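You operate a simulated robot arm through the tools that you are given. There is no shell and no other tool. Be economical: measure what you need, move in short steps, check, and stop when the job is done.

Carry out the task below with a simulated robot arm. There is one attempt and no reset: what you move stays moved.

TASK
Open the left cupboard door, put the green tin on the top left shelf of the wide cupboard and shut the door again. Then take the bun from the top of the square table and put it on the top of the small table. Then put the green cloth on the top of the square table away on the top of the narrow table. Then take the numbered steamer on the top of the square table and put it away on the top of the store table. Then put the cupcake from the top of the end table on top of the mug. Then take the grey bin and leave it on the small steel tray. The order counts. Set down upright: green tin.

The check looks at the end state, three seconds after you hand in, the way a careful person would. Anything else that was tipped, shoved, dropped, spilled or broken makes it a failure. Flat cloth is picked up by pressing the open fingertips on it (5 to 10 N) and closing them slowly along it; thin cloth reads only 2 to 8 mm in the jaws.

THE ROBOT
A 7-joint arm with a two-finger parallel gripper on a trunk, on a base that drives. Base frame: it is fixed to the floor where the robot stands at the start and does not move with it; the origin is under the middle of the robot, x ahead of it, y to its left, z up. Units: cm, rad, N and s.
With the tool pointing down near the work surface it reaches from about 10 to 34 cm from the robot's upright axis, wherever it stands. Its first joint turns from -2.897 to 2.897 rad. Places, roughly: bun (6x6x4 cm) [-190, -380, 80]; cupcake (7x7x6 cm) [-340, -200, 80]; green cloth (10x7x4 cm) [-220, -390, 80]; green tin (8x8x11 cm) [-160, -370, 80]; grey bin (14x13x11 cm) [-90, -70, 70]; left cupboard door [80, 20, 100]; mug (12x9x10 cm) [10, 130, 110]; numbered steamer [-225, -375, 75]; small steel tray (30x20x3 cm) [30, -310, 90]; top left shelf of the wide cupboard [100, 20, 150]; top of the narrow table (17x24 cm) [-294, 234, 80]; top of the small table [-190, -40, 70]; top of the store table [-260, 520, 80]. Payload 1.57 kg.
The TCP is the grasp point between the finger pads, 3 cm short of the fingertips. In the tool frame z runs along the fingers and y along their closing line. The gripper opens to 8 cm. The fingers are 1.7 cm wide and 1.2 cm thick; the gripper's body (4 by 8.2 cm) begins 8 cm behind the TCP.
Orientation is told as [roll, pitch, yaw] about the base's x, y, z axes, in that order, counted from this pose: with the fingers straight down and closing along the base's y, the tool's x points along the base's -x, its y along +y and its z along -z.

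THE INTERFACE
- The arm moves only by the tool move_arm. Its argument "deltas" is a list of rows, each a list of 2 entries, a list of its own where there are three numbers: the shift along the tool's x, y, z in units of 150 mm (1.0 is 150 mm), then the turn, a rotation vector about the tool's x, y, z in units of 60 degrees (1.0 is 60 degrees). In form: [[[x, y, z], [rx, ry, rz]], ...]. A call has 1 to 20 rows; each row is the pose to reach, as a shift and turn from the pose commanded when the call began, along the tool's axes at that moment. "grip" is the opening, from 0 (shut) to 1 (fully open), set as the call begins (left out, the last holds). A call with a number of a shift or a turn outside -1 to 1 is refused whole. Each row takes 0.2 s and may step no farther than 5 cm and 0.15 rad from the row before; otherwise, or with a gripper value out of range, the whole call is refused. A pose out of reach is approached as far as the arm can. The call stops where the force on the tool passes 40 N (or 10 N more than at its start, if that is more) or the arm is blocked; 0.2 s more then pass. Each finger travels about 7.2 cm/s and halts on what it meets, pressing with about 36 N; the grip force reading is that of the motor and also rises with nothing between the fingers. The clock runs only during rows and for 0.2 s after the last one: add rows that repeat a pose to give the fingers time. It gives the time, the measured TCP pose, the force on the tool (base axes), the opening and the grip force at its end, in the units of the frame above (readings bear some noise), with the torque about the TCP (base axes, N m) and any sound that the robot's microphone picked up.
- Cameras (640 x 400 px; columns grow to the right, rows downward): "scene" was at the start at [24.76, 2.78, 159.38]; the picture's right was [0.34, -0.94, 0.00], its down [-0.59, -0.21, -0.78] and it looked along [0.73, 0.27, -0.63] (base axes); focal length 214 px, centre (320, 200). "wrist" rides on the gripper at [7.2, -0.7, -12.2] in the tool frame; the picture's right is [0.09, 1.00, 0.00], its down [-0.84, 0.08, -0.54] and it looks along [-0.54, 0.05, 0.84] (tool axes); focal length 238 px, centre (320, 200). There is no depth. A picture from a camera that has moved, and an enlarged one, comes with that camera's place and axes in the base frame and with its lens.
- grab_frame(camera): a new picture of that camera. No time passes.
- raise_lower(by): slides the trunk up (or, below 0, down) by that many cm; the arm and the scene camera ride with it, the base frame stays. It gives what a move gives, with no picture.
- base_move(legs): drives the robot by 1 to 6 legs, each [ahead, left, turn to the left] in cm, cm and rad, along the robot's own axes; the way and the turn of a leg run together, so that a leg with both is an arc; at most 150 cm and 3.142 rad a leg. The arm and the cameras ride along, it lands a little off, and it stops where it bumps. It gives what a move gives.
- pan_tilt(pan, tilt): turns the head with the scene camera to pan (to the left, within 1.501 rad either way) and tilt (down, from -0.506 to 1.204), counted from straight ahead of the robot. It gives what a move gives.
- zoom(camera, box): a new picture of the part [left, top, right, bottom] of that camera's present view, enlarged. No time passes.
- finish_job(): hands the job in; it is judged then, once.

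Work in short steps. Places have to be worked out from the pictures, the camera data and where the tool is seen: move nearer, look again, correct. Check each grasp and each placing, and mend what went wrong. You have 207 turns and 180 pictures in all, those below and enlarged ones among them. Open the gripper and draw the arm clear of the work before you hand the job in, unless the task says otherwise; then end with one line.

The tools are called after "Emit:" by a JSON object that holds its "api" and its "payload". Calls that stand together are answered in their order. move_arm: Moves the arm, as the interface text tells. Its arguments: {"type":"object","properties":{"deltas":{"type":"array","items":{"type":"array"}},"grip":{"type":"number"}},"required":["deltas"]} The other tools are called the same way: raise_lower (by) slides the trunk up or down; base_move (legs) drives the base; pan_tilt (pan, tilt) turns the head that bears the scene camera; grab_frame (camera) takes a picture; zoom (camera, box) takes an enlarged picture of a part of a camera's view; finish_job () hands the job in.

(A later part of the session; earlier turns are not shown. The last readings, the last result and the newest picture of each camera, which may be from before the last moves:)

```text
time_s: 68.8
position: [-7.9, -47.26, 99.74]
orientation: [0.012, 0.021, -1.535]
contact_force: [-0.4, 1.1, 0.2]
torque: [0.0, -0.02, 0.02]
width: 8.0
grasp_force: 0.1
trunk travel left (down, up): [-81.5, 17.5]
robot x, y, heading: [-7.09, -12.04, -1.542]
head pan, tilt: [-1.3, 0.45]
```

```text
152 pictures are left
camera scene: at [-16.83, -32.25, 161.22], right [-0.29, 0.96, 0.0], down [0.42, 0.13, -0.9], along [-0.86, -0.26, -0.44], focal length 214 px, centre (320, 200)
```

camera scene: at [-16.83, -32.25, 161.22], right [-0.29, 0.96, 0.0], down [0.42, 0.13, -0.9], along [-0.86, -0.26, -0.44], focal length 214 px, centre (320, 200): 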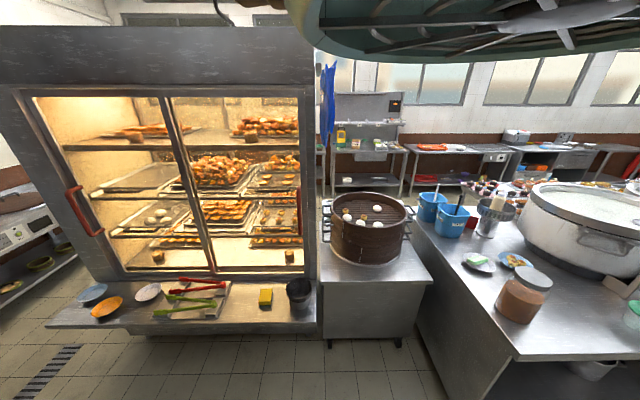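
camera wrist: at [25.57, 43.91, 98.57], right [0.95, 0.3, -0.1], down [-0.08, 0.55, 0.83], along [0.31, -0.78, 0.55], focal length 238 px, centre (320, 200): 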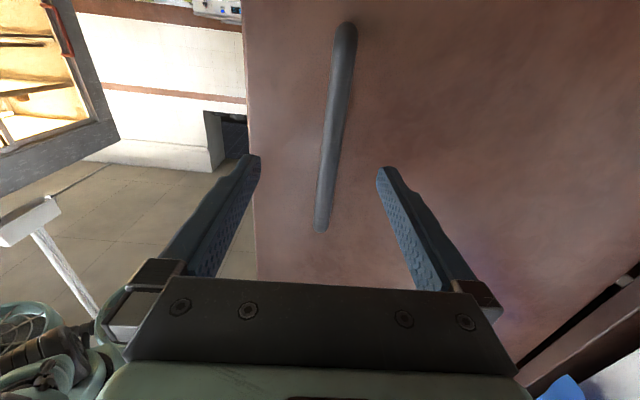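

Blocked on my left. Look there.

Emit:
{"api": "pan_tilt", "payload": {"pan": 1.3, "tilt": 0.8}}

Emit:
{"api": "grab_frame", "payload": {"camera": "scene"}}

```text
time_s: 71.2
position: [-7.94, -47.14, 99.84]
orientation: [0.012, 0.02, -1.535]
contact_force: [0.0, 0.2, 0.8]
torque: [0.03, 0.01, -0.01]
width: 7.98
grasp_force: 0.1
trunk travel left (down, up): [-81.5, 17.5]
robot x, y, heading: [-6.96, -11.66, -1.543]
head pan, tilt: [1.3, 0.799]
```

```text
151 pictures are left
camera scene: at [-0.18, -31.49, 158.34], right [-0.24, -0.97, -0.01], down [-0.69, 0.18, -0.7], along [0.68, -0.17, -0.71], focal length 214 px, centre (320, 200)
```

scene: 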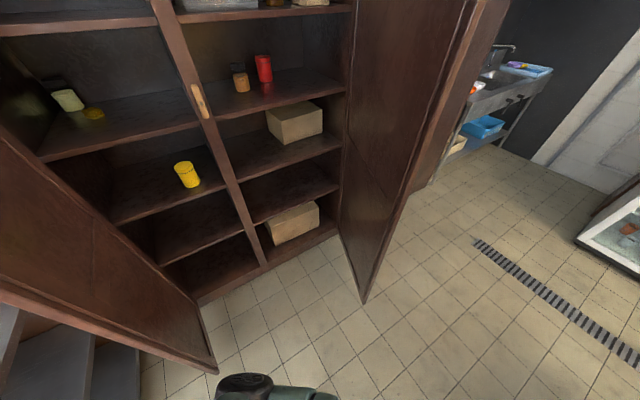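

The robot's footprint (~36 cm half width) touched the left door's edge. I align with the counter's edge and drive between it and the right door.

Emit:
{"api": "base_move", "payload": {"legs": [[10, -9, 0], [0, 0, 0.21], [60, 0, 0]]}}

Emit:
{"api": "pan_tilt", "payload": {"pan": -0.4, "tilt": 0.7}}

Emit:
{"api": "grab_frame", "payload": {"camera": "scene"}}

```text
time_s: 76.2
position: [4.92, -114.93, 99.94]
orientation: [0.002, 0.014, -1.332]
contact_force: [0.3, 0.1, -0.2]
torque: [-0.01, 0.03, -0.02]
width: 8.0
grasp_force: 0.0
trunk travel left (down, up): [-81.5, 17.5]
robot x, y, heading: [-1.75, -80.45, -1.335]
head pan, tilt: [1.3, 0.799]
```

```text
time_s: 78.0
position: [5.01, -114.76, 99.89]
orientation: [0.002, 0.014, -1.332]
contact_force: [0.1, -0.1, -0.5]
torque: [0.02, -0.01, -0.02]
width: 8.01
grasp_force: 0.1
trunk travel left (down, up): [-81.5, 17.5]
robot x, y, heading: [-1.68, -80.38, -1.341]
head pan, tilt: [-0.4, 0.7]
```

```text
150 pictures are left
camera scene: at [0.48, -105.5, 159.18], right [-0.99, 0.17, 0.0], down [0.11, 0.64, -0.76], along [-0.13, -0.75, -0.64], focal length 214 px, centre (320, 200)
```

scene: 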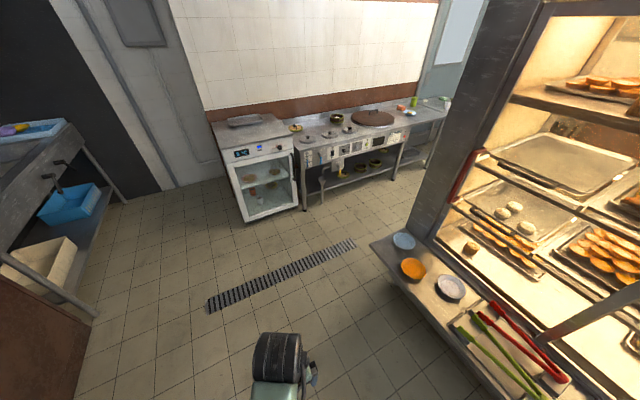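

The green cup beyond the stove is the green tin; the square table continues the stove line. I raise the trunk a little, go ahead 125 cm and strafe right past the display counter.

Emit:
{"api": "raise_lower", "payload": {"by": 10}}

Emit:
{"api": "base_move", "payload": {"legs": [[100, 0, 0], [25, 0, 0], [0, -130, 0]]}}

Emit:
{"api": "grab_frame", "payload": {"camera": "scene"}}

```text
time_s: 79.3
position: [4.99, -114.92, 109.95]
orientation: [0.001, 0.015, -1.331]
contact_force: [-1.0, 0.6, -0.3]
torque: [0.01, -0.04, -0.02]
width: 7.99
grasp_force: 0.0
trunk travel left (down, up): [-91.5, 7.5]
robot x, y, heading: [-1.51, -80.51, -1.341]
head pan, tilt: [-0.4, 0.7]
```

```text
time_s: 92.1
position: [-92.14, -267.8, 109.9]
orientation: [0.004, 0.019, -1.318]
contact_force: [0.3, 0.1, -0.4]
torque: [0.01, -0.06, 0.01]
width: 7.98
grasp_force: 0.0
trunk travel left (down, up): [-91.5, 7.5]
robot x, y, heading: [-98.93, -233.06, -1.323]
head pan, tilt: [-0.4, 0.7]
```

```text
149 pictures are left
camera scene: at [-96.79, -258.73, 169.08], right [-0.99, 0.16, 0.0], down [0.1, 0.64, -0.76], along [-0.12, -0.75, -0.65], focal length 214 px, centre (320, 200)
```

scene: 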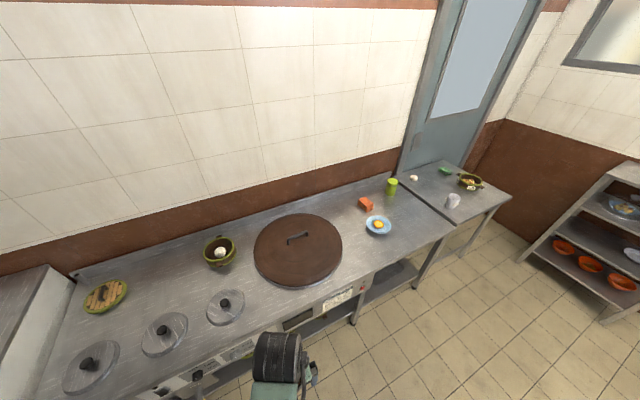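

Now I see the tin on the stove counter's right end and the square table beside. Zoom in.

Emit:
{"api": "zoom", "payload": {"camera": "scene", "box": [340, 140, 530, 260]}}

```text
3.33 times, centred on (435, 200) of scene
camera zoom: at [-96.79, -258.73, 169.08], right [-0.99, 0.16, 0.0], down [0.1, 0.64, -0.76], along [-0.12, -0.75, -0.65], focal length 715 px, centre (-63, 200)
```

zoom: 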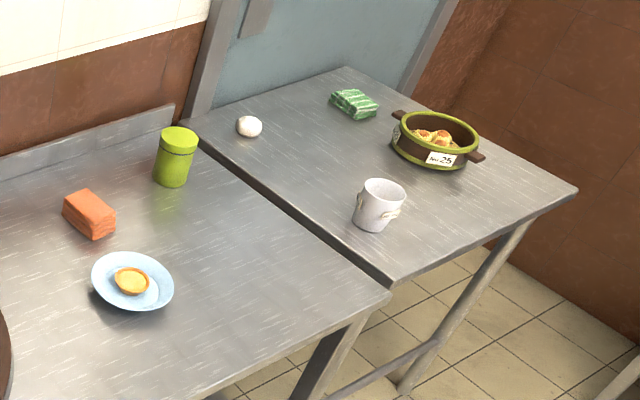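

The tin stands ~40 cm behind the counter's front edge. I strafe 94 cm right and go 28 cm ahead to stand square in front of it.

Emit:
{"api": "base_move", "payload": {"legs": [[0, -94, 0], [28, 0, 0]]}}

Emit:
{"api": "pan_tilt", "payload": {"pan": 0.0, "tilt": 0.8}}

Emit:
{"api": "grab_frame", "payload": {"camera": "scene"}}

```text
time_s: 98.6
position: [-177.01, -317.22, 109.93]
orientation: [0.001, 0.014, -1.315]
contact_force: [0.3, 0.1, -0.2]
torque: [0.02, -0.01, 0.0]
width: 8.02
grasp_force: 0.0
trunk travel left (down, up): [-91.5, 7.5]
robot x, y, heading: [-184.62, -282.9, -1.32]
head pan, tilt: [-0.4, 0.7]
```

```text
time_s: 99.4
position: [-177.1, -317.25, 109.96]
orientation: [0.002, 0.014, -1.317]
contact_force: [-0.6, -0.4, -0.2]
torque: [0.0, -0.03, -0.01]
width: 8.0
grasp_force: 0.1
trunk travel left (down, up): [-91.5, 7.5]
robot x, y, heading: [-184.38, -283.13, -1.326]
head pan, tilt: [0.0, 0.799]
```

```text
147 pictures are left
camera scene: at [-178.57, -307.35, 168.37], right [-0.97, -0.24, 0.0], down [-0.18, 0.69, -0.7], along [0.17, -0.68, -0.72], focal length 214 px, centre (320, 200)
```

scene: 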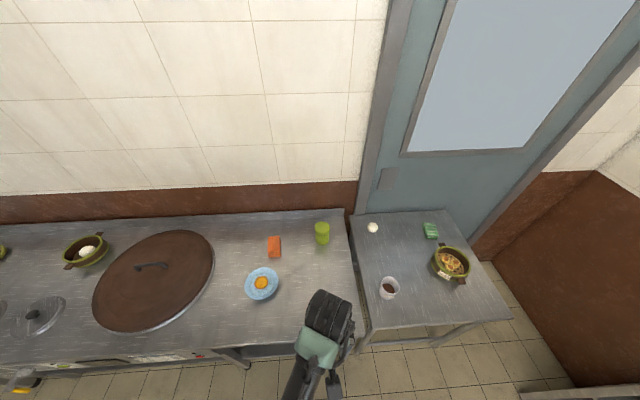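

Tin is straight ahead, 86 cm from my axis. I pitch the tool 60° and test the forward reach at this safe height.

Emit:
{"api": "move_arm", "payload": {"deltas": [[[-0.1, 0, 0], [0, -0.1428, 0]], [[-0.2, 0, 0], [0, -0.2856, 0]], [[-0.3, 0, 0], [0, -0.4284, 0]], [[-0.4, 0, 0], [0, -0.5712, 0]], [[-0.5, 0, 0], [0, -0.714, 0]], [[-0.6, 0, 0], [0, -0.8568, 0]], [[-0.7, 0, 0], [0, -1, 0]]]}}

Emit:
{"api": "move_arm", "payload": {"deltas": [[[-0.1, 0, 0.173], [0, 0, 0]], [[-0.2, 0, 0.346], [0, 0, 0]], [[-0.3, 0, 0.52], [0, 0, 0]], [[-0.4, 0, 0.69], [0, 0, 0]], [[-0.5, 0, 0.86], [0, 0, 0]]]}}

```text
time_s: 101.0
position: [-174.44, -327.4, 109.86]
orientation: [0.003, -1.036, -1.317]
contact_force: [0.4, 0.0, -0.8]
torque: [0.0, 0.01, 0.01]
width: 7.99
grasp_force: 0.1
trunk travel left (down, up): [-91.5, 7.5]
robot x, y, heading: [-184.34, -282.98, -1.324]
head pan, tilt: [0.0, 0.799]
```

```text
time_s: 102.2
position: [-170.73, -341.9, 109.51]
orientation: [0.003, -1.031, -1.319]
contact_force: [0.6, 0.5, -0.5]
torque: [-0.01, -0.02, 0.0]
width: 8.02
grasp_force: 0.0
trunk travel left (down, up): [-91.5, 7.5]
robot x, y, heading: [-184.32, -282.94, -1.323]
head pan, tilt: [0.0, 0.799]
```

Reach at 60 cm is fine; test 10 cm more.

Emit:
{"api": "move_arm", "payload": {"deltas": [[[-0.1, 0, 0.173], [0, 0, 0]], [[-0.2, 0, 0.346], [0, 0, 0]], [[-0.3, 0, 0.52], [0, 0, 0]], [[-0.4, 0, 0.69], [0, 0, 0]]]}}

```text
time_s: 103.2
position: [-167.58, -353.53, 109.39]
orientation: [0.004, -1.033, -1.318]
contact_force: [-1.0, -0.4, -0.7]
torque: [-0.02, -0.05, 0.04]
width: 8.02
grasp_force: 0.0
trunk travel left (down, up): [-91.5, 7.5]
robot x, y, heading: [-184.24, -282.74, -1.321]
head pan, tilt: [0.0, 0.799]
```

Reach 72 cm OK. Now I lower the trunk 20 cm and look from the wrist.

Emit:
{"api": "raise_lower", "payload": {"by": -20}}

Emit:
{"api": "grab_frame", "payload": {"camera": "wrist"}}

Emit:
{"api": "grab_frame", "payload": {"camera": "scene"}}

```text
time_s: 105.4
position: [-167.64, -353.45, 89.49]
orientation: [0.003, -1.033, -1.318]
contact_force: [0.2, 0.3, 0.4]
torque: [0.02, -0.04, -0.01]
width: 8.01
grasp_force: 0.1
trunk travel left (down, up): [-71.5, 27.5]
robot x, y, heading: [-184.11, -282.83, -1.319]
head pan, tilt: [0.0, 0.799]
```

```text
146 pictures are left
camera wrist: at [-171.66, -339.93, 89.58], right [0.95, 0.3, -0.08], down [0.06, 0.06, 1.0], along [0.3, -0.95, 0.03], focal length 238 px, centre (320, 200)
```

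wrist: 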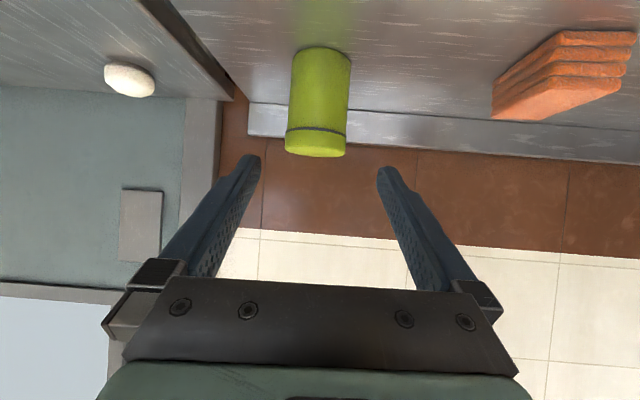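

```text
145 pictures are left
camera scene: at [-178.55, -307.37, 148.36], right [-0.97, -0.25, 0.0], down [-0.18, 0.69, -0.7], along [0.17, -0.68, -0.72], focal length 214 px, centre (320, 200)
```

scene: 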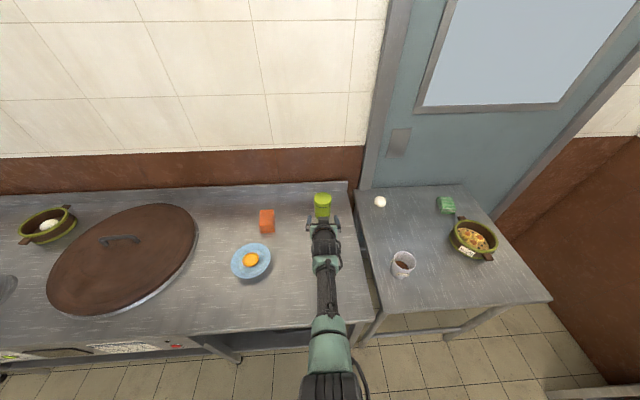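

Tin (7.2 cm wide, 11 tall) is exactly on the tool axis, ~13.5 cm ahead; counter top at z≈75. Lower 9 cm and advance.

Emit:
{"api": "raise_lower", "payload": {"by": -9}}

Emit:
{"api": "move_arm", "payload": {"deltas": [[[-0.09, 0, 0.152], [0, 0, 0]], [[-0.18, 0, 0.304], [0, 0, 0]], [[-0.24, 0, 0.4], [0, 0, 0]]]}}

Emit:
{"api": "grab_frame", "payload": {"camera": "wrist"}}

```text
time_s: 106.7
position: [-167.45, -353.45, 80.45]
orientation: [0.005, -1.035, -1.317]
contact_force: [-0.7, 0.2, 0.0]
torque: [-0.01, 0.01, 0.01]
width: 7.99
grasp_force: 0.2
trunk travel left (down, up): [-62.5, 36.5]
robot x, y, heading: [-184.47, -283.04, -1.325]
head pan, tilt: [0.0, 0.799]
```

```text
time_s: 107.5
position: [-167.3, -356.89, 80.5]
orientation: [0.002, -1.033, -1.319]
contact_force: [0.1, 0.1, -0.4]
torque: [-0.01, 0.0, 0.02]
width: 8.0
grasp_force: 0.0
out of reach, approached as far as the arm can: row 2, 3
trunk travel left (down, up): [-62.5, 36.5]
robot x, y, heading: [-184.18, -282.93, -1.326]
head pan, tilt: [0.0, 0.799]
```

```text
144 pictures are left
camera wrist: at [-171.35, -343.22, 80.6], right [0.95, 0.3, -0.08], down [0.06, 0.06, 1.0], along [0.3, -0.95, 0.03], focal length 238 px, centre (320, 200)
```

wrist: 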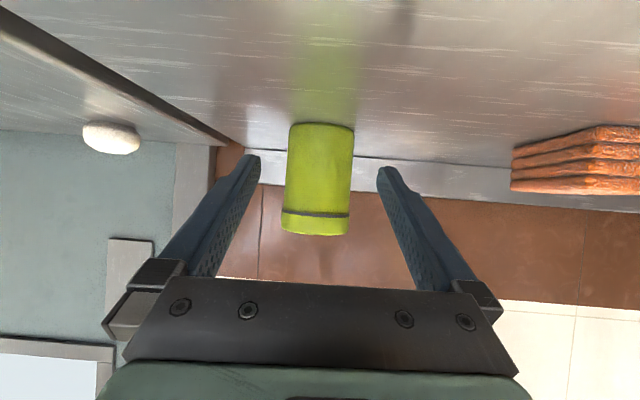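

The arm is at full reach; drive the base 10 cm ahead slowly.

Emit:
{"api": "base_move", "payload": {"legs": [[7, 0, 0]]}}

Emit:
{"api": "grab_frame", "payload": {"camera": "wrist"}}

```text
time_s: 108.5
position: [-165.45, -363.65, 80.56]
orientation: [0.002, -1.032, -1.318]
contact_force: [0.5, -0.2, 0.4]
torque: [0.01, -0.01, -0.01]
width: 7.99
grasp_force: 0.0
trunk travel left (down, up): [-62.5, 36.5]
robot x, y, heading: [-182.7, -289.76, -1.326]
head pan, tilt: [0.0, 0.799]
```

```text
143 pictures are left
camera wrist: at [-169.66, -350.01, 80.55], right [0.95, 0.3, -0.08], down [0.06, 0.05, 1.0], along [0.3, -0.95, 0.03], focal length 238 px, centre (320, 200)
```

wrist: 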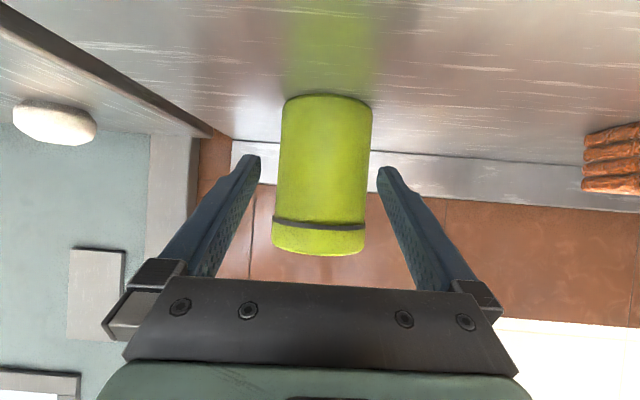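

Clear between the fingers; advance 4.5 cm more and grip.

Emit:
{"api": "base_move", "payload": {"legs": [[4.5, 0, 0]]}}

Emit:
{"api": "move_arm", "payload": {"deltas": [[[0, 0, 0], [0, 0, 0]], [[0, 0, 0], [0, 0, 0]], [[0, 0, 0], [0, 0, 0]], [[0, 0, 0], [0, 0, 0]]], "grip": 0}}

Emit:
{"api": "grab_frame", "payload": {"camera": "wrist"}}

```text
time_s: 109.4
position: [-164.6, -368.06, 80.46]
orientation: [0.001, -1.031, -1.318]
contact_force: [1.1, -0.6, -0.8]
torque: [-0.02, -0.01, -0.03]
width: 8.0
grasp_force: 0.1
trunk travel left (down, up): [-62.5, 36.5]
robot x, y, heading: [-181.46, -294.28, -1.328]
head pan, tilt: [0.0, 0.799]
```

```text
time_s: 110.4
position: [-164.45, -367.88, 80.43]
orientation: [0.0, -1.031, -1.318]
contact_force: [-0.8, 0.3, 0.5]
torque: [0.06, 0.12, -0.06]
width: 7.16
grasp_force: 35.7
trunk travel left (down, up): [-62.5, 36.5]
robot x, y, heading: [-181.59, -294.15, -1.318]
head pan, tilt: [0.0, 0.799]
```

```text
142 pictures are left
camera wrist: at [-168.6, -354.32, 80.58], right [0.95, 0.3, -0.08], down [0.06, 0.05, 1.0], along [0.3, -0.95, 0.03], focal length 238 px, centre (320, 200)
```

wrist: 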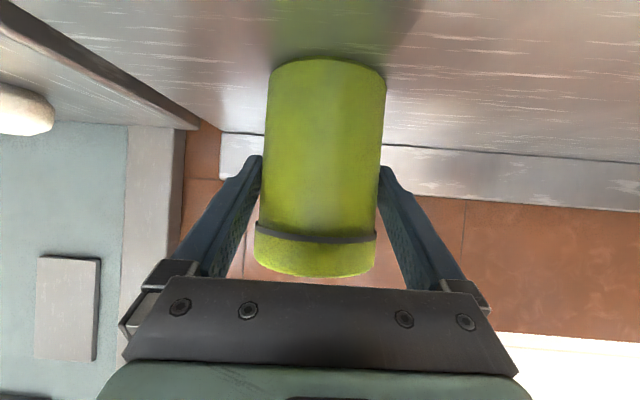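

Gripped at 7.16 cm. Lift with the trunk and check.

Emit:
{"api": "raise_lower", "payload": {"by": 25}}

Emit:
{"api": "grab_frame", "payload": {"camera": "wrist"}}

```text
time_s: 113.0
position: [-164.59, -367.86, 105.48]
orientation: [0.002, -1.03, -1.317]
contact_force: [0.3, 0.0, -3.0]
torque: [0.02, 0.03, 0.03]
width: 7.18
grasp_force: 35.8
trunk travel left (down, up): [-87.5, 11.5]
robot x, y, heading: [-181.77, -294.12, -1.323]
head pan, tilt: [0.0, 0.799]
```

```text
141 pictures are left
camera wrist: at [-168.59, -354.35, 105.56], right [0.95, 0.3, -0.08], down [0.06, 0.05, 1.0], along [0.3, -0.95, 0.03], focal length 238 px, centre (320, 200)
```

wrist: 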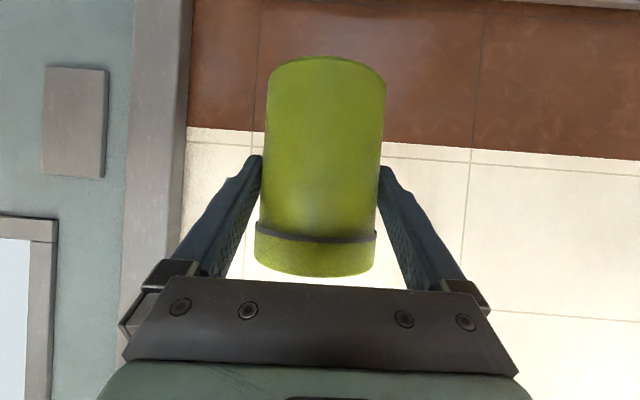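

Tin held. Back the base off 40 cm, then retract the arm keeping its pitch.

Emit:
{"api": "base_move", "payload": {"legs": [[-40, 0, 0]]}}

Emit:
{"api": "move_arm", "payload": {"deltas": [[[0.1, 0, -0.173], [0, 0, 0]], [[0.2, 0, -0.346], [0, 0, 0]], [[0.3, 0, -0.52], [0, 0, 0]], [[0.4, 0, -0.69], [0, 0, 0]], [[0.5, 0, -0.86], [0, 0, 0]]]}}

Emit:
{"api": "move_arm", "payload": {"deltas": [[[0.1, 0, -0.173], [0, 0, 0]], [[0.2, 0, -0.346], [0, 0, 0]], [[0.3, 0, -0.52], [0, 0, 0]], [[0.4, 0, -0.69], [0, 0, 0]], [[0.45, 0, -0.775], [0, 0, 0]]]}}

```text
time_s: 115.4
position: [-174.05, -329.13, 105.54]
orientation: [0.003, -1.031, -1.315]
contact_force: [-0.4, 0.0, -2.6]
torque: [0.04, 0.0, 0.0]
width: 7.18
grasp_force: 36.0
trunk travel left (down, up): [-87.5, 11.5]
robot x, y, heading: [-191.61, -255.36, -1.32]
head pan, tilt: [0.0, 0.799]
```

```text
time_s: 116.6
position: [-177.9, -314.69, 105.72]
orientation: [0.003, -1.031, -1.316]
contact_force: [0.1, 0.0, -3.0]
torque: [0.05, -0.02, -0.03]
width: 7.18
grasp_force: 36.0
trunk travel left (down, up): [-87.5, 11.5]
robot x, y, heading: [-191.34, -255.43, -1.321]
head pan, tilt: [0.0, 0.799]
```

```text
time_s: 117.8
position: [-181.35, -301.88, 105.8]
orientation: [0.002, -1.034, -1.316]
contact_force: [-0.1, 0.4, -2.5]
torque: [0.02, 0.02, -0.03]
width: 7.2
grasp_force: 36.3
trunk travel left (down, up): [-87.5, 11.5]
robot x, y, heading: [-191.5, -255.2, -1.322]
head pan, tilt: [0.0, 0.799]
```

Strafe left back past the stove, then reverse up the aisle.

Emit:
{"api": "base_move", "payload": {"legs": [[0, 113, 0], [0, 113, -0.013], [-125, 0, 0]]}}

```text
time_s: 123.8
position: [-71.68, -275.61, 105.06]
orientation: [0.012, -1.015, -1.33]
contact_force: [0.9, 1.5, -2.8]
torque: [0.01, 0.02, 0.01]
width: 7.18
grasp_force: 35.7
trunk travel left (down, up): [-87.5, 11.5]
robot x, y, heading: [-81.06, -228.4, -1.331]
head pan, tilt: [0.0, 0.799]
stopped in leg 1: the robot was blocked; the commanded pose is now the measured one
```

Blocked; look to the left.

Emit:
{"api": "pan_tilt", "payload": {"pan": 1.3, "tilt": 0.7}}

Emit:
{"api": "grab_frame", "payload": {"camera": "scene"}}

```text
time_s: 125.3
position: [-71.86, -275.77, 105.24]
orientation: [0.013, -1.017, -1.333]
contact_force: [0.1, -0.2, -2.4]
torque: [0.02, -0.01, 0.0]
width: 7.21
grasp_force: 35.6
trunk travel left (down, up): [-87.5, 11.5]
robot x, y, heading: [-81.01, -228.22, -1.328]
head pan, tilt: [1.3, 0.7]
```

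```text
140 pictures are left
camera scene: at [-69.28, -246.87, 164.96], right [-0.03, -1.0, -0.01], down [-0.64, 0.03, -0.77], along [0.77, -0.02, -0.64], focal length 214 px, centre (320, 200)
```

scene: 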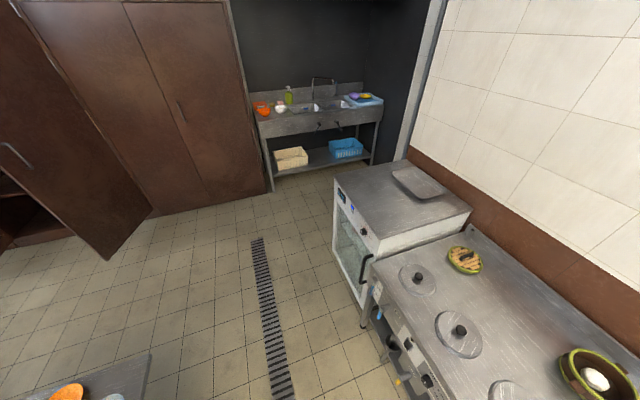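

Most likely the base grazed the display counter's corner. Move 8 cm ahead, raise a bit, and go on left.

Emit:
{"api": "raise_lower", "payload": {"by": 6}}

Emit:
{"api": "base_move", "payload": {"legs": [[8, 0, 0], [0, 109, 0]]}}

```text
time_s: 126.3
position: [-71.18, -275.56, 111.32]
orientation: [-0.002, -1.019, -1.322]
contact_force: [-0.6, -0.1, -3.0]
torque: [0.06, 0.01, -0.05]
width: 7.19
grasp_force: 35.8
trunk travel left (down, up): [-93.5, 5.5]
robot x, y, heading: [-80.94, -228.2, -1.332]
head pan, tilt: [1.3, 0.7]
```

```text
time_s: 132.6
position: [36.87, -256.57, 111.83]
orientation: [0.002, -1.029, -1.332]
contact_force: [0.4, -0.7, -3.3]
torque: [0.03, 0.0, 0.01]
width: 7.17
grasp_force: 36.0
trunk travel left (down, up): [-93.5, 5.5]
robot x, y, heading: [27.84, -210.07, -1.34]
head pan, tilt: [1.3, 0.7]
```

Now reverse up the aisle, retracing the way.

Emit:
{"api": "base_move", "payload": {"legs": [[-133, 0, 0.005], [-60, 0, 0]]}}

```text
time_s: 142.3
position: [-9.23, -68.4, 111.77]
orientation: [0.004, -1.028, -1.321]
contact_force: [-0.9, 0.4, -2.3]
torque: [0.03, -0.01, 0.05]
width: 7.18
grasp_force: 36.2
trunk travel left (down, up): [-93.5, 5.5]
robot x, y, heading: [-19.01, -21.84, -1.327]
head pan, tilt: [1.3, 0.7]
```

Continue retracing to the spot where turning was safe, and turn to the cupboard.

Emit:
{"api": "base_move", "payload": {"legs": [[0, 0, -0.21], [-10, -18, 0], [-30, 0, 0], [0, 0, 1.85]]}}

Emit:
{"api": "pan_tilt", "payload": {"pan": 0.0, "tilt": 0.4}}

Emit:
{"api": "grab_frame", "payload": {"camera": "scene"}}

```text
time_s: 150.8
position: [7.11, 30.91, 111.84]
orientation: [0.002, -1.028, 0.321]
contact_force: [0.2, 0.4, -3.1]
torque: [0.01, 0.04, 0.01]
width: 7.18
grasp_force: 35.8
trunk travel left (down, up): [-93.5, 5.5]
robot x, y, heading: [-38.39, 17.86, 0.319]
head pan, tilt: [1.3, 0.7]
```

```text
time_s: 152.2
position: [7.04, 30.98, 111.88]
orientation: [0.003, -1.028, 0.321]
contact_force: [-0.6, 0.8, -2.6]
torque: [-0.04, 0.04, -0.02]
width: 7.17
grasp_force: 36.0
trunk travel left (down, up): [-93.5, 5.5]
robot x, y, heading: [-38.54, 17.72, 0.318]
head pan, tilt: [0.0, 0.4]
```

```text
139 pictures are left
camera scene: at [-13.92, 25.87, 173.86], right [0.31, -0.95, 0.0], down [-0.37, -0.12, -0.92], along [0.88, 0.29, -0.39], focal length 214 px, centre (320, 200)
```

scene: 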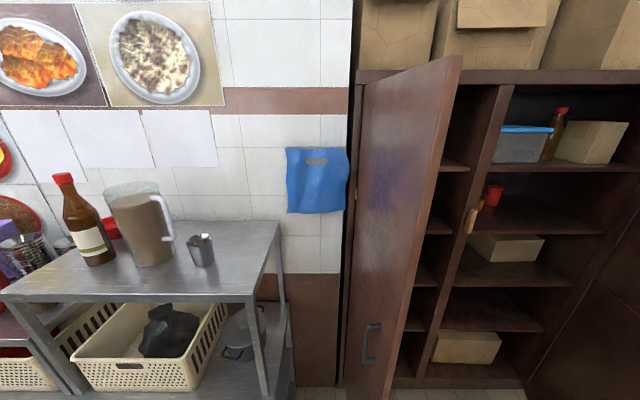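

Door ~83° open. Strafe right around its edge, then ahead, and view the left top shelf.

Emit:
{"api": "base_move", "payload": {"legs": [[0, -38, 0], [15, -20, 0]]}}

Emit:
{"api": "pan_tilt", "payload": {"pan": 0.25, "tilt": 0.2}}

Emit:
{"api": "grab_frame", "payload": {"camera": "scene"}}

```text
time_s: 156.1
position: [39.28, -19.1, 111.86]
orientation: [0.002, -1.029, 0.325]
contact_force: [0.8, 0.3, -3.0]
torque: [-0.03, -0.01, 0.02]
width: 7.19
grasp_force: 36.3
trunk travel left (down, up): [-93.5, 5.5]
robot x, y, heading: [-6.72, -32.47, 0.316]
head pan, tilt: [0.0, 0.4]
```

```text
time_s: 156.8
position: [39.28, -19.25, 111.75]
orientation: [0.003, -1.031, 0.324]
contact_force: [0.2, -0.3, -3.5]
torque: [-0.02, 0.06, -0.02]
width: 7.19
grasp_force: 35.8
trunk travel left (down, up): [-93.5, 5.5]
robot x, y, heading: [-6.55, -32.42, 0.314]
head pan, tilt: [0.25, 0.201]
```

```text
138 pictures are left
camera scene: at [17.35, -22.27, 175.71], right [0.54, -0.84, 0.0], down [-0.17, -0.11, -0.98], along [0.83, 0.53, -0.2], focal length 214 px, centre (320, 200)
```

scene: 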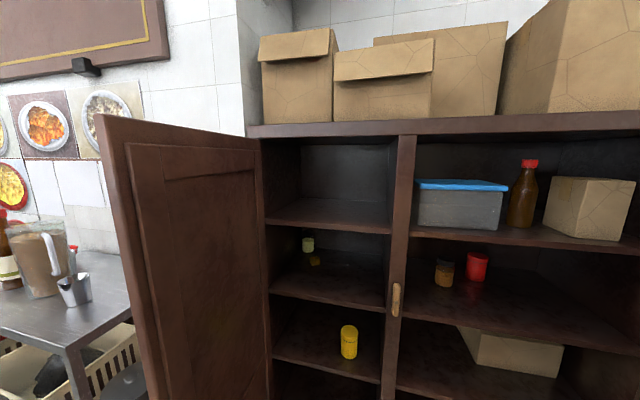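

Top left shelf is empty; its surface z≈152, opening v from -30 to 13. I raise the trunk fully, and lift the arm while shifting it left.

Emit:
{"api": "raise_lower", "payload": {"by": 5.4}}

Emit:
{"api": "move_arm", "payload": {"deltas": [[[-0.215, 0.08, -0.13], [0, 0, 0]], [[-0.43, 0.16, -0.26], [0, 0, 0]], [[-0.645, 0.24, -0.39], [0, 0, 0]], [[-0.86, 0.3, -0.515], [0, 0, 0]]]}}

Emit:
{"api": "move_arm", "payload": {"deltas": [[[-0.215, 0.08, -0.13], [0, 0, 0]], [[-0.43, 0.16, -0.26], [0, 0, 0]], [[-0.645, 0.24, -0.39], [0, 0, 0]], [[-0.86, 0.3, -0.515], [0, 0, 0]]]}}

Emit:
{"api": "move_arm", "payload": {"deltas": [[[-0.215, 0.08, -0.13], [0, 0, 0]], [[-0.43, 0.16, -0.26], [0, 0, 0]], [[-0.645, 0.24, -0.39], [0, 0, 0]], [[-0.86, 0.3, -0.515], [0, 0, 0]]]}}

```text
time_s: 157.8
position: [39.22, -19.25, 116.95]
orientation: [0.003, -1.03, 0.323]
contact_force: [0.0, -0.3, -2.4]
torque: [-0.01, 0.04, -0.03]
width: 7.22
grasp_force: 35.2
trunk travel left (down, up): [-98.9, 0.1]
robot x, y, heading: [-6.64, -32.57, 0.316]
head pan, tilt: [0.25, 0.201]
```

```text
time_s: 158.8
position: [37.87, -15.01, 132.13]
orientation: [0.004, -1.03, 0.322]
contact_force: [1.1, -0.5, -2.5]
torque: [0.0, 0.03, 0.02]
width: 7.18
grasp_force: 36.0
trunk travel left (down, up): [-98.9, 0.1]
robot x, y, heading: [-6.0, -32.35, 0.315]
head pan, tilt: [0.25, 0.201]
```

```text
time_s: 159.8
position: [36.48, -10.51, 147.27]
orientation: [0.003, -1.029, 0.323]
contact_force: [-0.2, 0.8, -3.3]
torque: [0.01, -0.01, -0.01]
width: 7.19
grasp_force: 36.0
trunk travel left (down, up): [-98.9, 0.1]
robot x, y, heading: [-6.54, -32.6, 0.315]
head pan, tilt: [0.25, 0.201]
```

```text
time_s: 160.8
position: [34.94, -6.37, 162.23]
orientation: [0.001, -1.027, 0.326]
contact_force: [0.0, 0.0, -3.0]
torque: [0.0, 0.02, -0.01]
width: 7.17
grasp_force: 35.6
trunk travel left (down, up): [-98.9, 0.1]
robot x, y, heading: [-6.1, -32.57, 0.318]
head pan, tilt: [0.25, 0.201]
```

Now extend 15 cm forward, then shift the base right 4 cm and drive 30 ahead.

Emit:
{"api": "move_arm", "payload": {"deltas": [[[-0.128, 0, 0.215], [0, 0, 0]], [[-0.257, 0, 0.43], [0, 0, 0]], [[-0.385, 0, 0.645], [0, 0, 0]], [[-0.515, 0, 0.86], [0, 0, 0]]]}}

Emit:
{"api": "base_move", "payload": {"legs": [[0, -4, 0], [26, 0, 0]]}}

Emit:
{"api": "grab_frame", "payload": {"camera": "wrist"}}

Emit:
{"api": "grab_frame", "payload": {"camera": "scene"}}

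```text
time_s: 161.8
position: [49.43, -1.45, 162.14]
orientation: [0.003, -1.029, 0.326]
contact_force: [0.1, 0.4, -3.0]
torque: [-0.04, 0.05, -0.03]
width: 7.18
grasp_force: 36.0
trunk travel left (down, up): [-98.9, 0.1]
robot x, y, heading: [-6.32, -32.58, 0.317]
head pan, tilt: [0.25, 0.201]
```

```text
time_s: 164.1
position: [75.18, 2.72, 162.25]
orientation: [0.003, -1.031, 0.324]
contact_force: [0.5, 0.3, -2.8]
torque: [-0.01, 0.03, 0.05]
width: 7.18
grasp_force: 36.2
trunk travel left (down, up): [-98.9, 0.1]
robot x, y, heading: [19.65, -27.91, 0.322]
head pan, tilt: [0.25, 0.201]
```

```text
137 pictures are left
camera wrist: at [62.13, -2.32, 162.44], right [-0.36, 0.93, -0.08], down [-0.06, 0.06, 1.0], along [0.93, 0.37, 0.03], focal length 238 px, centre (320, 200)
```

wrist: 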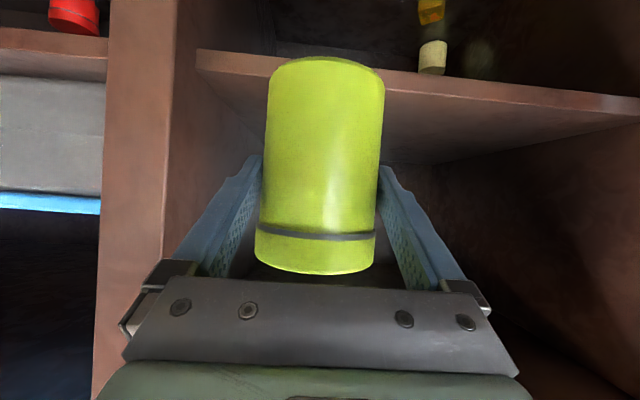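

```text
136 pictures are left
camera scene: at [43.26, -17.84, 181.15], right [0.54, -0.84, 0.0], down [-0.17, -0.11, -0.98], along [0.83, 0.53, -0.2], focal length 214 px, centre (320, 200)
```

scene: 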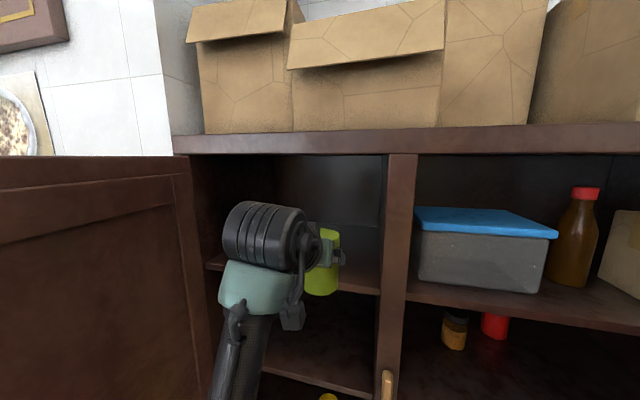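

Shelf surface seen near z≈153–154, tin bottom ~157: it clears. Drive 15 cm ahead into the compartment.

Emit:
{"api": "base_move", "payload": {"legs": [[15, 0, 0]]}}

Emit:
{"api": "grab_frame", "payload": {"camera": "wrist"}}

```text
time_s: 165.5
position: [89.15, 7.61, 162.29]
orientation: [0.001, -1.031, 0.326]
contact_force: [-0.9, 0.1, -3.5]
torque: [-0.01, 0.01, 0.01]
width: 7.19
grasp_force: 36.1
trunk travel left (down, up): [-98.9, 0.1]
robot x, y, heading: [34.06, -23.54, 0.321]
head pan, tilt: [0.25, 0.201]
```

```text
135 pictures are left
camera wrist: at [76.13, 2.42, 162.48], right [-0.37, 0.93, -0.08], down [-0.06, 0.06, 1.0], along [0.93, 0.37, 0.03], focal length 238 px, centre (320, 200)
```

wrist: 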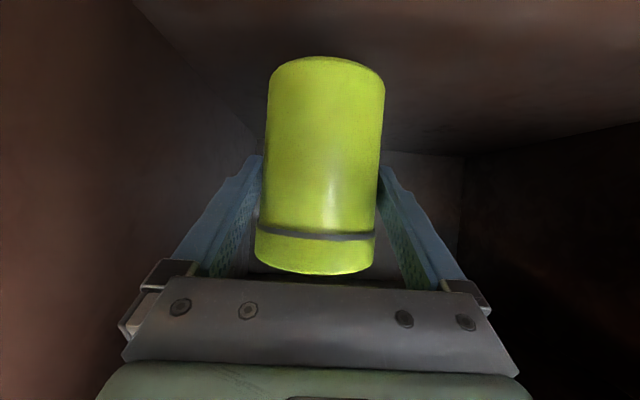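

In the compartment. Lower gently with the trunk.

Emit:
{"api": "raise_lower", "payload": {"by": -2.5}}

Emit:
{"api": "raise_lower", "payload": {"by": -0.7}}

```text
time_s: 166.2
position: [89.48, 7.67, 159.75]
orientation: [0.001, -1.03, 0.325]
contact_force: [-0.8, 1.2, -3.4]
torque: [0.01, 0.06, 0.0]
width: 7.2
grasp_force: 36.2
trunk travel left (down, up): [-96.4, 2.6]
robot x, y, heading: [33.7, -23.13, 0.322]
head pan, tilt: [0.25, 0.201]
```

```text
time_s: 166.8
position: [89.51, 7.78, 158.97]
orientation: [0.001, -1.03, 0.325]
contact_force: [0.4, -0.6, -2.5]
torque: [0.0, 0.03, 0.0]
width: 7.17
grasp_force: 36.0
trunk travel left (down, up): [-95.7, 3.3]
robot x, y, heading: [33.85, -23.1, 0.321]
head pan, tilt: [0.25, 0.201]
```

Emit:
{"api": "raise_lower", "payload": {"by": -0.6}}

Emit:
{"api": "raise_lower", "payload": {"by": -0.5}}

Emit:
{"api": "grab_frame", "payload": {"camera": "wrist"}}

```text
time_s: 167.3
position: [89.4, 7.65, 158.61]
orientation: [0.004, -1.034, 0.326]
contact_force: [0.2, -0.3, 2.1]
torque: [-0.11, 0.06, 0.01]
width: 7.22
grasp_force: 35.7
trunk travel left (down, up): [-95.1, 3.9]
robot x, y, heading: [34.06, -23.3, 0.321]
head pan, tilt: [0.25, 0.201]
```

```text
time_s: 167.9
position: [89.24, 7.54, 158.29]
orientation: [0.004, -1.038, 0.324]
contact_force: [3.3, -0.4, 14.2]
torque: [-0.33, 0.1, 0.07]
width: 7.22
grasp_force: 35.5
trunk travel left (down, up): [-94.6, 4.4]
robot x, y, heading: [34.15, -23.14, 0.322]
head pan, tilt: [0.25, 0.201]
```

```text
134 pictures are left
camera wrist: at [76.27, 2.35, 158.27], right [-0.37, 0.93, -0.08], down [-0.06, 0.06, 1.0], along [0.93, 0.37, 0.04], focal length 238 px, centre (320, 200)
```

wrist: 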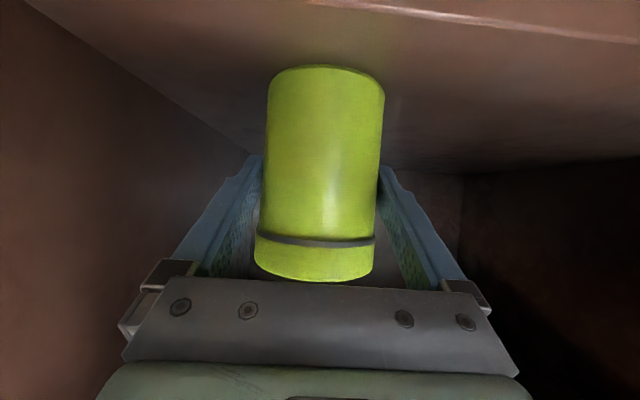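

It rests on the shelf (14 N up). Ease 0.4 cm, release, then back straight out.

Emit:
{"api": "raise_lower", "payload": {"by": 0.4}}

Emit:
{"api": "move_arm", "payload": {"deltas": [[[0, 0, 0], [0, 0, 0]], [[0, 0, 0], [0, 0, 0]], [[0, 0, 0], [0, 0, 0]]], "grip": 1}}

Emit:
{"api": "base_move", "payload": {"legs": [[-12, 0, 0]]}}

Emit:
{"api": "grab_frame", "payload": {"camera": "wrist"}}

```text
time_s: 168.4
position: [89.34, 7.6, 158.24]
orientation: [0.0, -1.025, 0.325]
contact_force: [0.5, -1.1, 0.6]
torque: [-0.1, -0.21, -0.06]
width: 7.2
grasp_force: 35.8
trunk travel left (down, up): [-95.0, 4.0]
robot x, y, heading: [34.27, -23.01, 0.323]
head pan, tilt: [0.25, 0.201]
```

```text
time_s: 169.2
position: [89.39, 7.7, 158.35]
orientation: [0.001, -1.03, 0.327]
contact_force: [-0.4, -0.1, 0.4]
torque: [0.01, -0.04, 0.0]
width: 8.0
grasp_force: 0.1
trunk travel left (down, up): [-95.0, 4.0]
robot x, y, heading: [33.95, -23.49, 0.32]
head pan, tilt: [0.25, 0.201]
```

```text
time_s: 170.4
position: [78.38, 3.97, 158.31]
orientation: [0.003, -1.03, 0.328]
contact_force: [-0.4, -0.1, -0.5]
torque: [0.02, 0.02, -0.03]
width: 7.99
grasp_force: 0.0
trunk travel left (down, up): [-95.0, 4.0]
robot x, y, heading: [22.85, -26.94, 0.319]
head pan, tilt: [0.25, 0.201]
```

```text
133 pictures are left
camera wrist: at [65.28, -1.22, 158.44], right [-0.37, 0.93, -0.08], down [-0.06, 0.06, 1.0], along [0.93, 0.37, 0.03], focal length 238 px, centre (320, 200)
```

wrist: 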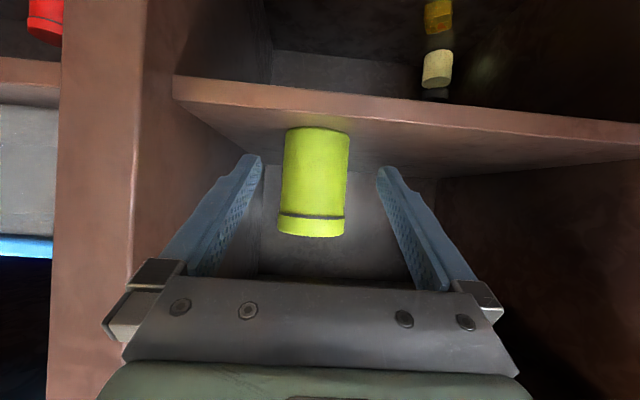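

The tin stands upright on the top left shelf. Now back out, retract the arm a bit, and go round to the door's outer side to close it.

Emit:
{"api": "base_move", "payload": {"legs": [[-20, 0, 0]]}}

Emit:
{"api": "move_arm", "payload": {"deltas": [[[0.128, 0, -0.215], [0, 0, 0]], [[0.257, 0, -0.43], [0, 0, 0]], [[0.385, 0, -0.645], [0, 0, 0]], [[0.515, 0, -0.86], [0, 0, 0]]], "grip": 0}}

Emit:
{"api": "base_move", "payload": {"legs": [[-19, 0, 0], [0, 48, 0]]}}

Emit:
{"api": "pan_tilt", "payload": {"pan": 0.0, "tilt": 0.4}}

Emit:
{"api": "grab_frame", "payload": {"camera": "scene"}}

```text
time_s: 172.0
position: [59.49, -2.39, 158.32]
orientation: [0.0, -1.028, 0.325]
contact_force: [-0.2, 0.2, -0.2]
torque: [0.01, 0.01, 0.06]
width: 7.99
grasp_force: 0.0
trunk travel left (down, up): [-95.0, 4.0]
robot x, y, heading: [3.43, -32.97, 0.323]
head pan, tilt: [0.25, 0.201]
```

```text
time_s: 173.0
position: [44.93, -7.16, 158.36]
orientation: [0.002, -1.029, 0.325]
contact_force: [0.6, 0.2, 0.4]
torque: [0.0, -0.01, 0.0]
width: 0.0
grasp_force: 21.8
trunk travel left (down, up): [-95.0, 4.0]
robot x, y, heading: [3.7, -32.96, 0.319]
head pan, tilt: [0.25, 0.201]
```

```text
time_s: 177.0
position: [12.68, 31.9, 158.5]
orientation: [0.003, -1.031, 0.317]
contact_force: [-0.1, 0.0, 0.5]
torque: [-0.03, -0.02, -0.03]
width: 0.0
grasp_force: 21.1
trunk travel left (down, up): [-95.0, 4.0]
robot x, y, heading: [-28.54, 6.06, 0.314]
head pan, tilt: [0.25, 0.201]
```

```text
time_s: 177.8
position: [12.63, 31.99, 158.39]
orientation: [0.003, -1.03, 0.319]
contact_force: [-0.6, -0.5, -0.3]
torque: [0.04, 0.0, 0.03]
width: 0.01
grasp_force: 20.9
trunk travel left (down, up): [-95.0, 4.0]
robot x, y, heading: [-28.87, 6.54, 0.314]
head pan, tilt: [0.0, 0.4]
```

```text
132 pictures are left
camera scene: at [-4.3, 14.17, 175.37], right [0.31, -0.95, 0.0], down [-0.37, -0.12, -0.92], along [0.88, 0.28, -0.39], focal length 214 px, centre (320, 200)
```

scene: 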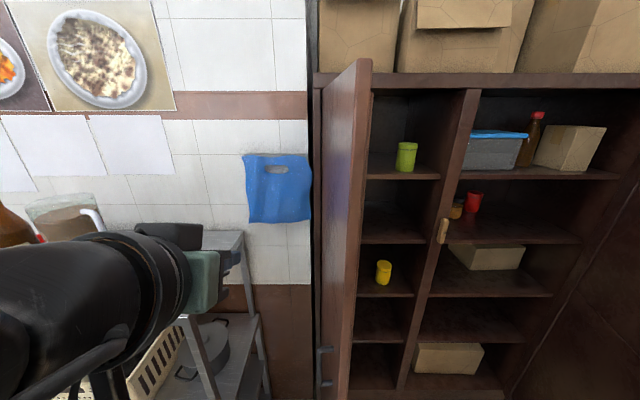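

The tin is clearly upright on the shelf. Now push the door closed from outside with the closed fingertips along its arc.

Emit:
{"api": "base_move", "payload": {"legs": [[14.5, 0, 0], [0, -17, 0], [4.5, -15, 0], [9, -10.6, 0]]}}

Emit:
{"api": "grab_frame", "payload": {"camera": "scene"}}

```text
time_s: 182.1
position: [52.0, 0.5, 158.51]
orientation: [-0.001, -1.031, 0.321]
contact_force: [0.4, 0.9, 0.7]
torque: [0.0, 0.0, 0.01]
width: 0.0
grasp_force: 21.7
trunk travel left (down, up): [-95.0, 4.0]
robot x, y, heading: [10.98, -25.61, 0.31]
head pan, tilt: [0.0, 0.4]
```

```text
131 pictures are left
camera scene: at [35.19, -17.4, 175.39], right [0.31, -0.95, 0.0], down [-0.37, -0.12, -0.92], along [0.88, 0.28, -0.39], focal length 214 px, centre (320, 200)
```

scene: 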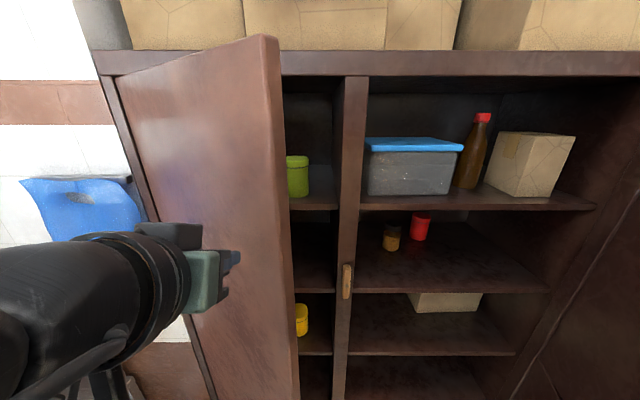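

Works well. Continue closing.

Emit:
{"api": "base_move", "payload": {"legs": [[12, -7, 0], [8, -1, 0]]}}

Emit:
{"api": "grab_frame", "payload": {"camera": "scene"}}

```text
time_s: 184.1
position: [73.54, -1.16, 158.47]
orientation: [0.004, -1.029, 0.322]
contact_force: [0.6, 0.5, -0.4]
torque: [0.01, 0.0, 0.02]
width: 0.01
grasp_force: 21.3
trunk travel left (down, up): [-95.0, 4.0]
robot x, y, heading: [32.01, -26.89, 0.313]
head pan, tilt: [0.0, 0.4]
```

```text
130 pictures are left
camera scene: at [56.68, -19.0, 175.38], right [0.31, -0.95, 0.0], down [-0.37, -0.12, -0.92], along [0.88, 0.28, -0.39], focal length 214 px, centre (320, 200)
```

scene: 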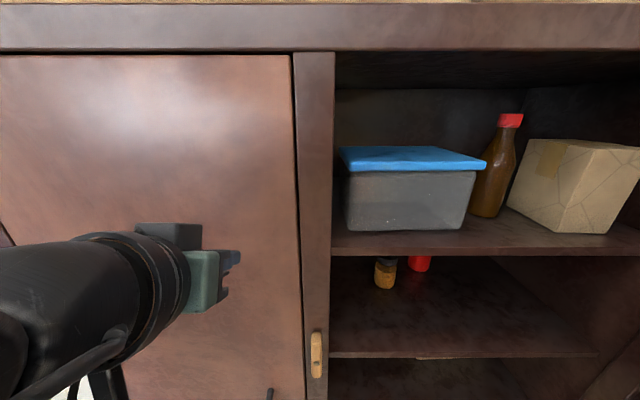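

Nearly shut. Push a few cm more until it meets resistance.

Emit:
{"api": "base_move", "payload": {"legs": [[5, 0, 0]]}}

Emit:
{"api": "grab_frame", "payload": {"camera": "scene"}}

```text
time_s: 185.2
position: [78.19, 0.52, 158.47]
orientation: [0.008, -1.026, 0.318]
contact_force: [0.1, -0.4, -0.2]
torque: [-0.01, 0.04, -0.02]
width: 0.03
grasp_force: 21.4
trunk travel left (down, up): [-95.0, 4.0]
robot x, y, heading: [36.86, -25.09, 0.314]
head pan, tilt: [0.0, 0.4]
stopped in leg 1: the force on the tool passed its limit at 77 N (the readings are from after the stop); the commanded pose is now the measured one
```

```text
129 pictures are left
camera scene: at [61.79, -17.31, 175.33], right [0.31, -0.95, 0.0], down [-0.37, -0.12, -0.92], along [0.88, 0.28, -0.39], focal length 214 px, centre (320, 200)
```

scene: 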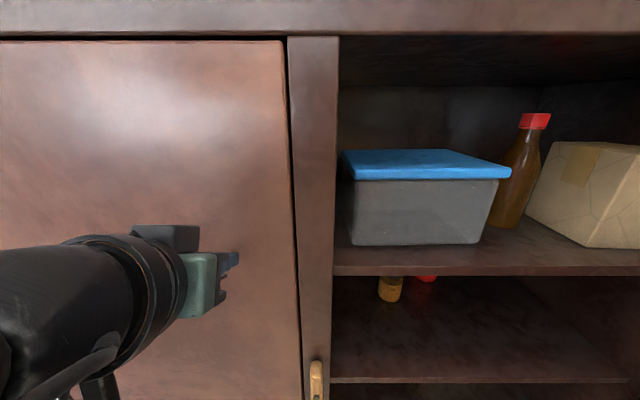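

It met a hard stop: closed. Back away and verify.

Emit:
{"api": "base_move", "payload": {"legs": [[-40, 0, 0]]}}

Emit:
{"api": "pan_tilt", "payload": {"pan": 0.0, "tilt": 0.6}}

Emit:
{"api": "grab_frame", "payload": {"camera": "scene"}}

```text
time_s: 187.6
position: [40.32, -11.88, 158.47]
orientation: [0.008, -1.026, 0.315]
contact_force: [-0.2, 0.0, 0.5]
torque: [-0.02, 0.02, 0.0]
width: 0.01
grasp_force: 21.3
trunk travel left (down, up): [-95.0, 4.0]
robot x, y, heading: [-1.0, -37.9, 0.313]
head pan, tilt: [0.0, 0.4]
```

```text
time_s: 188.4
position: [40.23, -11.93, 158.47]
orientation: [0.009, -1.028, 0.315]
contact_force: [-0.6, 0.5, -0.6]
torque: [-0.02, 0.0, 0.04]
width: 0.0
grasp_force: 21.1
trunk travel left (down, up): [-95.0, 4.0]
robot x, y, heading: [-0.94, -37.55, 0.307]
head pan, tilt: [0.0, 0.6]
```

```text
128 pictures are left
camera scene: at [23.28, -29.8, 173.56], right [0.31, -0.95, 0.0], down [-0.54, -0.17, -0.83], along [0.79, 0.25, -0.56], focal length 214 px, centre (320, 200)
```

scene: 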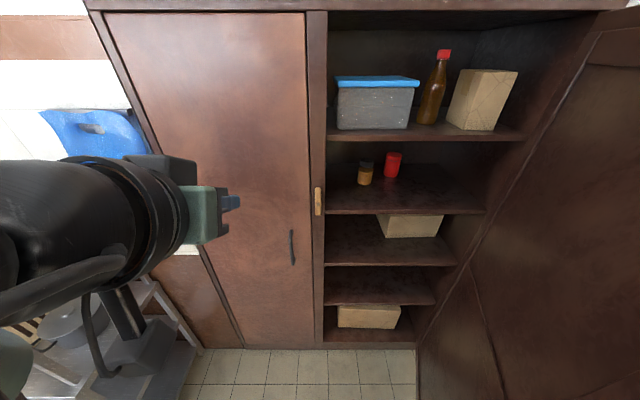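

Door shut as at the start. Now return the arm to the nominal tool-down pose (reverse of the lifting).

Emit:
{"api": "move_arm", "payload": {"deltas": [[[0.215, -0.08, 0.13], [0, 0, 0]], [[0.43, -0.16, 0.26], [0, 0, 0]], [[0.645, -0.24, 0.39], [0, 0, 0]], [[0.86, -0.3, 0.515], [0, 0, 0]]], "grip": 1}}

Emit:
{"api": "move_arm", "payload": {"deltas": [[[0.215, -0.08, 0.13], [0, 0, 0]], [[0.43, -0.16, 0.26], [0, 0, 0]], [[0.645, -0.24, 0.39], [0, 0, 0]], [[0.86, -0.3, 0.515], [0, 0, 0]]]}}

Emit:
{"api": "move_arm", "payload": {"deltas": [[[0.215, -0.08, 0.13], [0, 0, 0]], [[0.43, -0.16, 0.26], [0, 0, 0]], [[0.645, -0.2, 0.39], [0, 0, 0]], [[0.7, -0.2, 0.42], [0, 0, 0]]]}}

Emit:
{"api": "move_arm", "payload": {"deltas": [[[0.05, 0, -0.087], [0, 0.1428, 0]], [[0.1, 0, -0.173], [0, 0.2856, 0]], [[0.15, 0, -0.26], [0, 0.4284, 0]], [[0.2, 0, -0.346], [0, 0.5712, 0]], [[0.25, 0, -0.433], [0, 0.714, 0]], [[0.3, 0, -0.52], [0, 0.8568, 0]], [[0.35, 0, -0.606], [0, 0.98, 0]]]}}

```text
time_s: 189.4
position: [41.49, -16.35, 143.49]
orientation: [0.012, -1.029, 0.311]
contact_force: [0.6, 0.6, 0.5]
torque: [0.01, 0.02, 0.0]
width: 8.01
grasp_force: 0.1
trunk travel left (down, up): [-95.0, 4.0]
robot x, y, heading: [-1.03, -37.56, 0.312]
head pan, tilt: [0.0, 0.6]
```

```text
time_s: 190.4
position: [42.92, -20.39, 128.33]
orientation: [0.011, -1.03, 0.314]
contact_force: [0.5, -0.4, 0.2]
torque: [-0.02, 0.02, 0.03]
width: 7.99
grasp_force: 0.0
trunk travel left (down, up): [-95.0, 4.0]
robot x, y, heading: [-0.79, -37.73, 0.314]
head pan, tilt: [0.0, 0.6]
```

```text
time_s: 191.4
position: [43.72, -23.2, 116.01]
orientation: [0.01, -1.028, 0.316]
contact_force: [-0.4, 0.2, 0.3]
torque: [0.04, -0.03, -0.02]
width: 7.99
grasp_force: 0.1
trunk travel left (down, up): [-95.0, 4.0]
robot x, y, heading: [-0.97, -37.68, 0.308]
head pan, tilt: [0.0, 0.6]
```

```text
time_s: 193.0
position: [32.39, -25.69, 114.97]
orientation: [0.032, -0.019, 0.32]
contact_force: [0.3, 0.1, -0.1]
torque: [0.02, 0.04, -0.01]
width: 8.0
grasp_force: 0.0
out of reach, approached as far as the arm can: row 7
trunk travel left (down, up): [-95.0, 4.0]
robot x, y, heading: [-1.21, -37.98, 0.311]
head pan, tilt: [0.0, 0.6]
```

Now travel back to the square table for the bun.

Emit:
{"api": "base_move", "payload": {"legs": [[0, 0, -1.645], [0, -8, 0], [95, 0, 0], [80, 0, 0]]}}

```text
time_s: 206.5
position: [43.38, -243.97, 114.88]
orientation: [0.031, -0.021, -1.318]
contact_force: [1.1, 0.0, -0.3]
torque: [0.01, 0.02, 0.02]
width: 7.97
grasp_force: 0.0
trunk travel left (down, up): [-95.0, 4.0]
robot x, y, heading: [33.97, -209.92, -1.326]
head pan, tilt: [0.0, 0.6]
```

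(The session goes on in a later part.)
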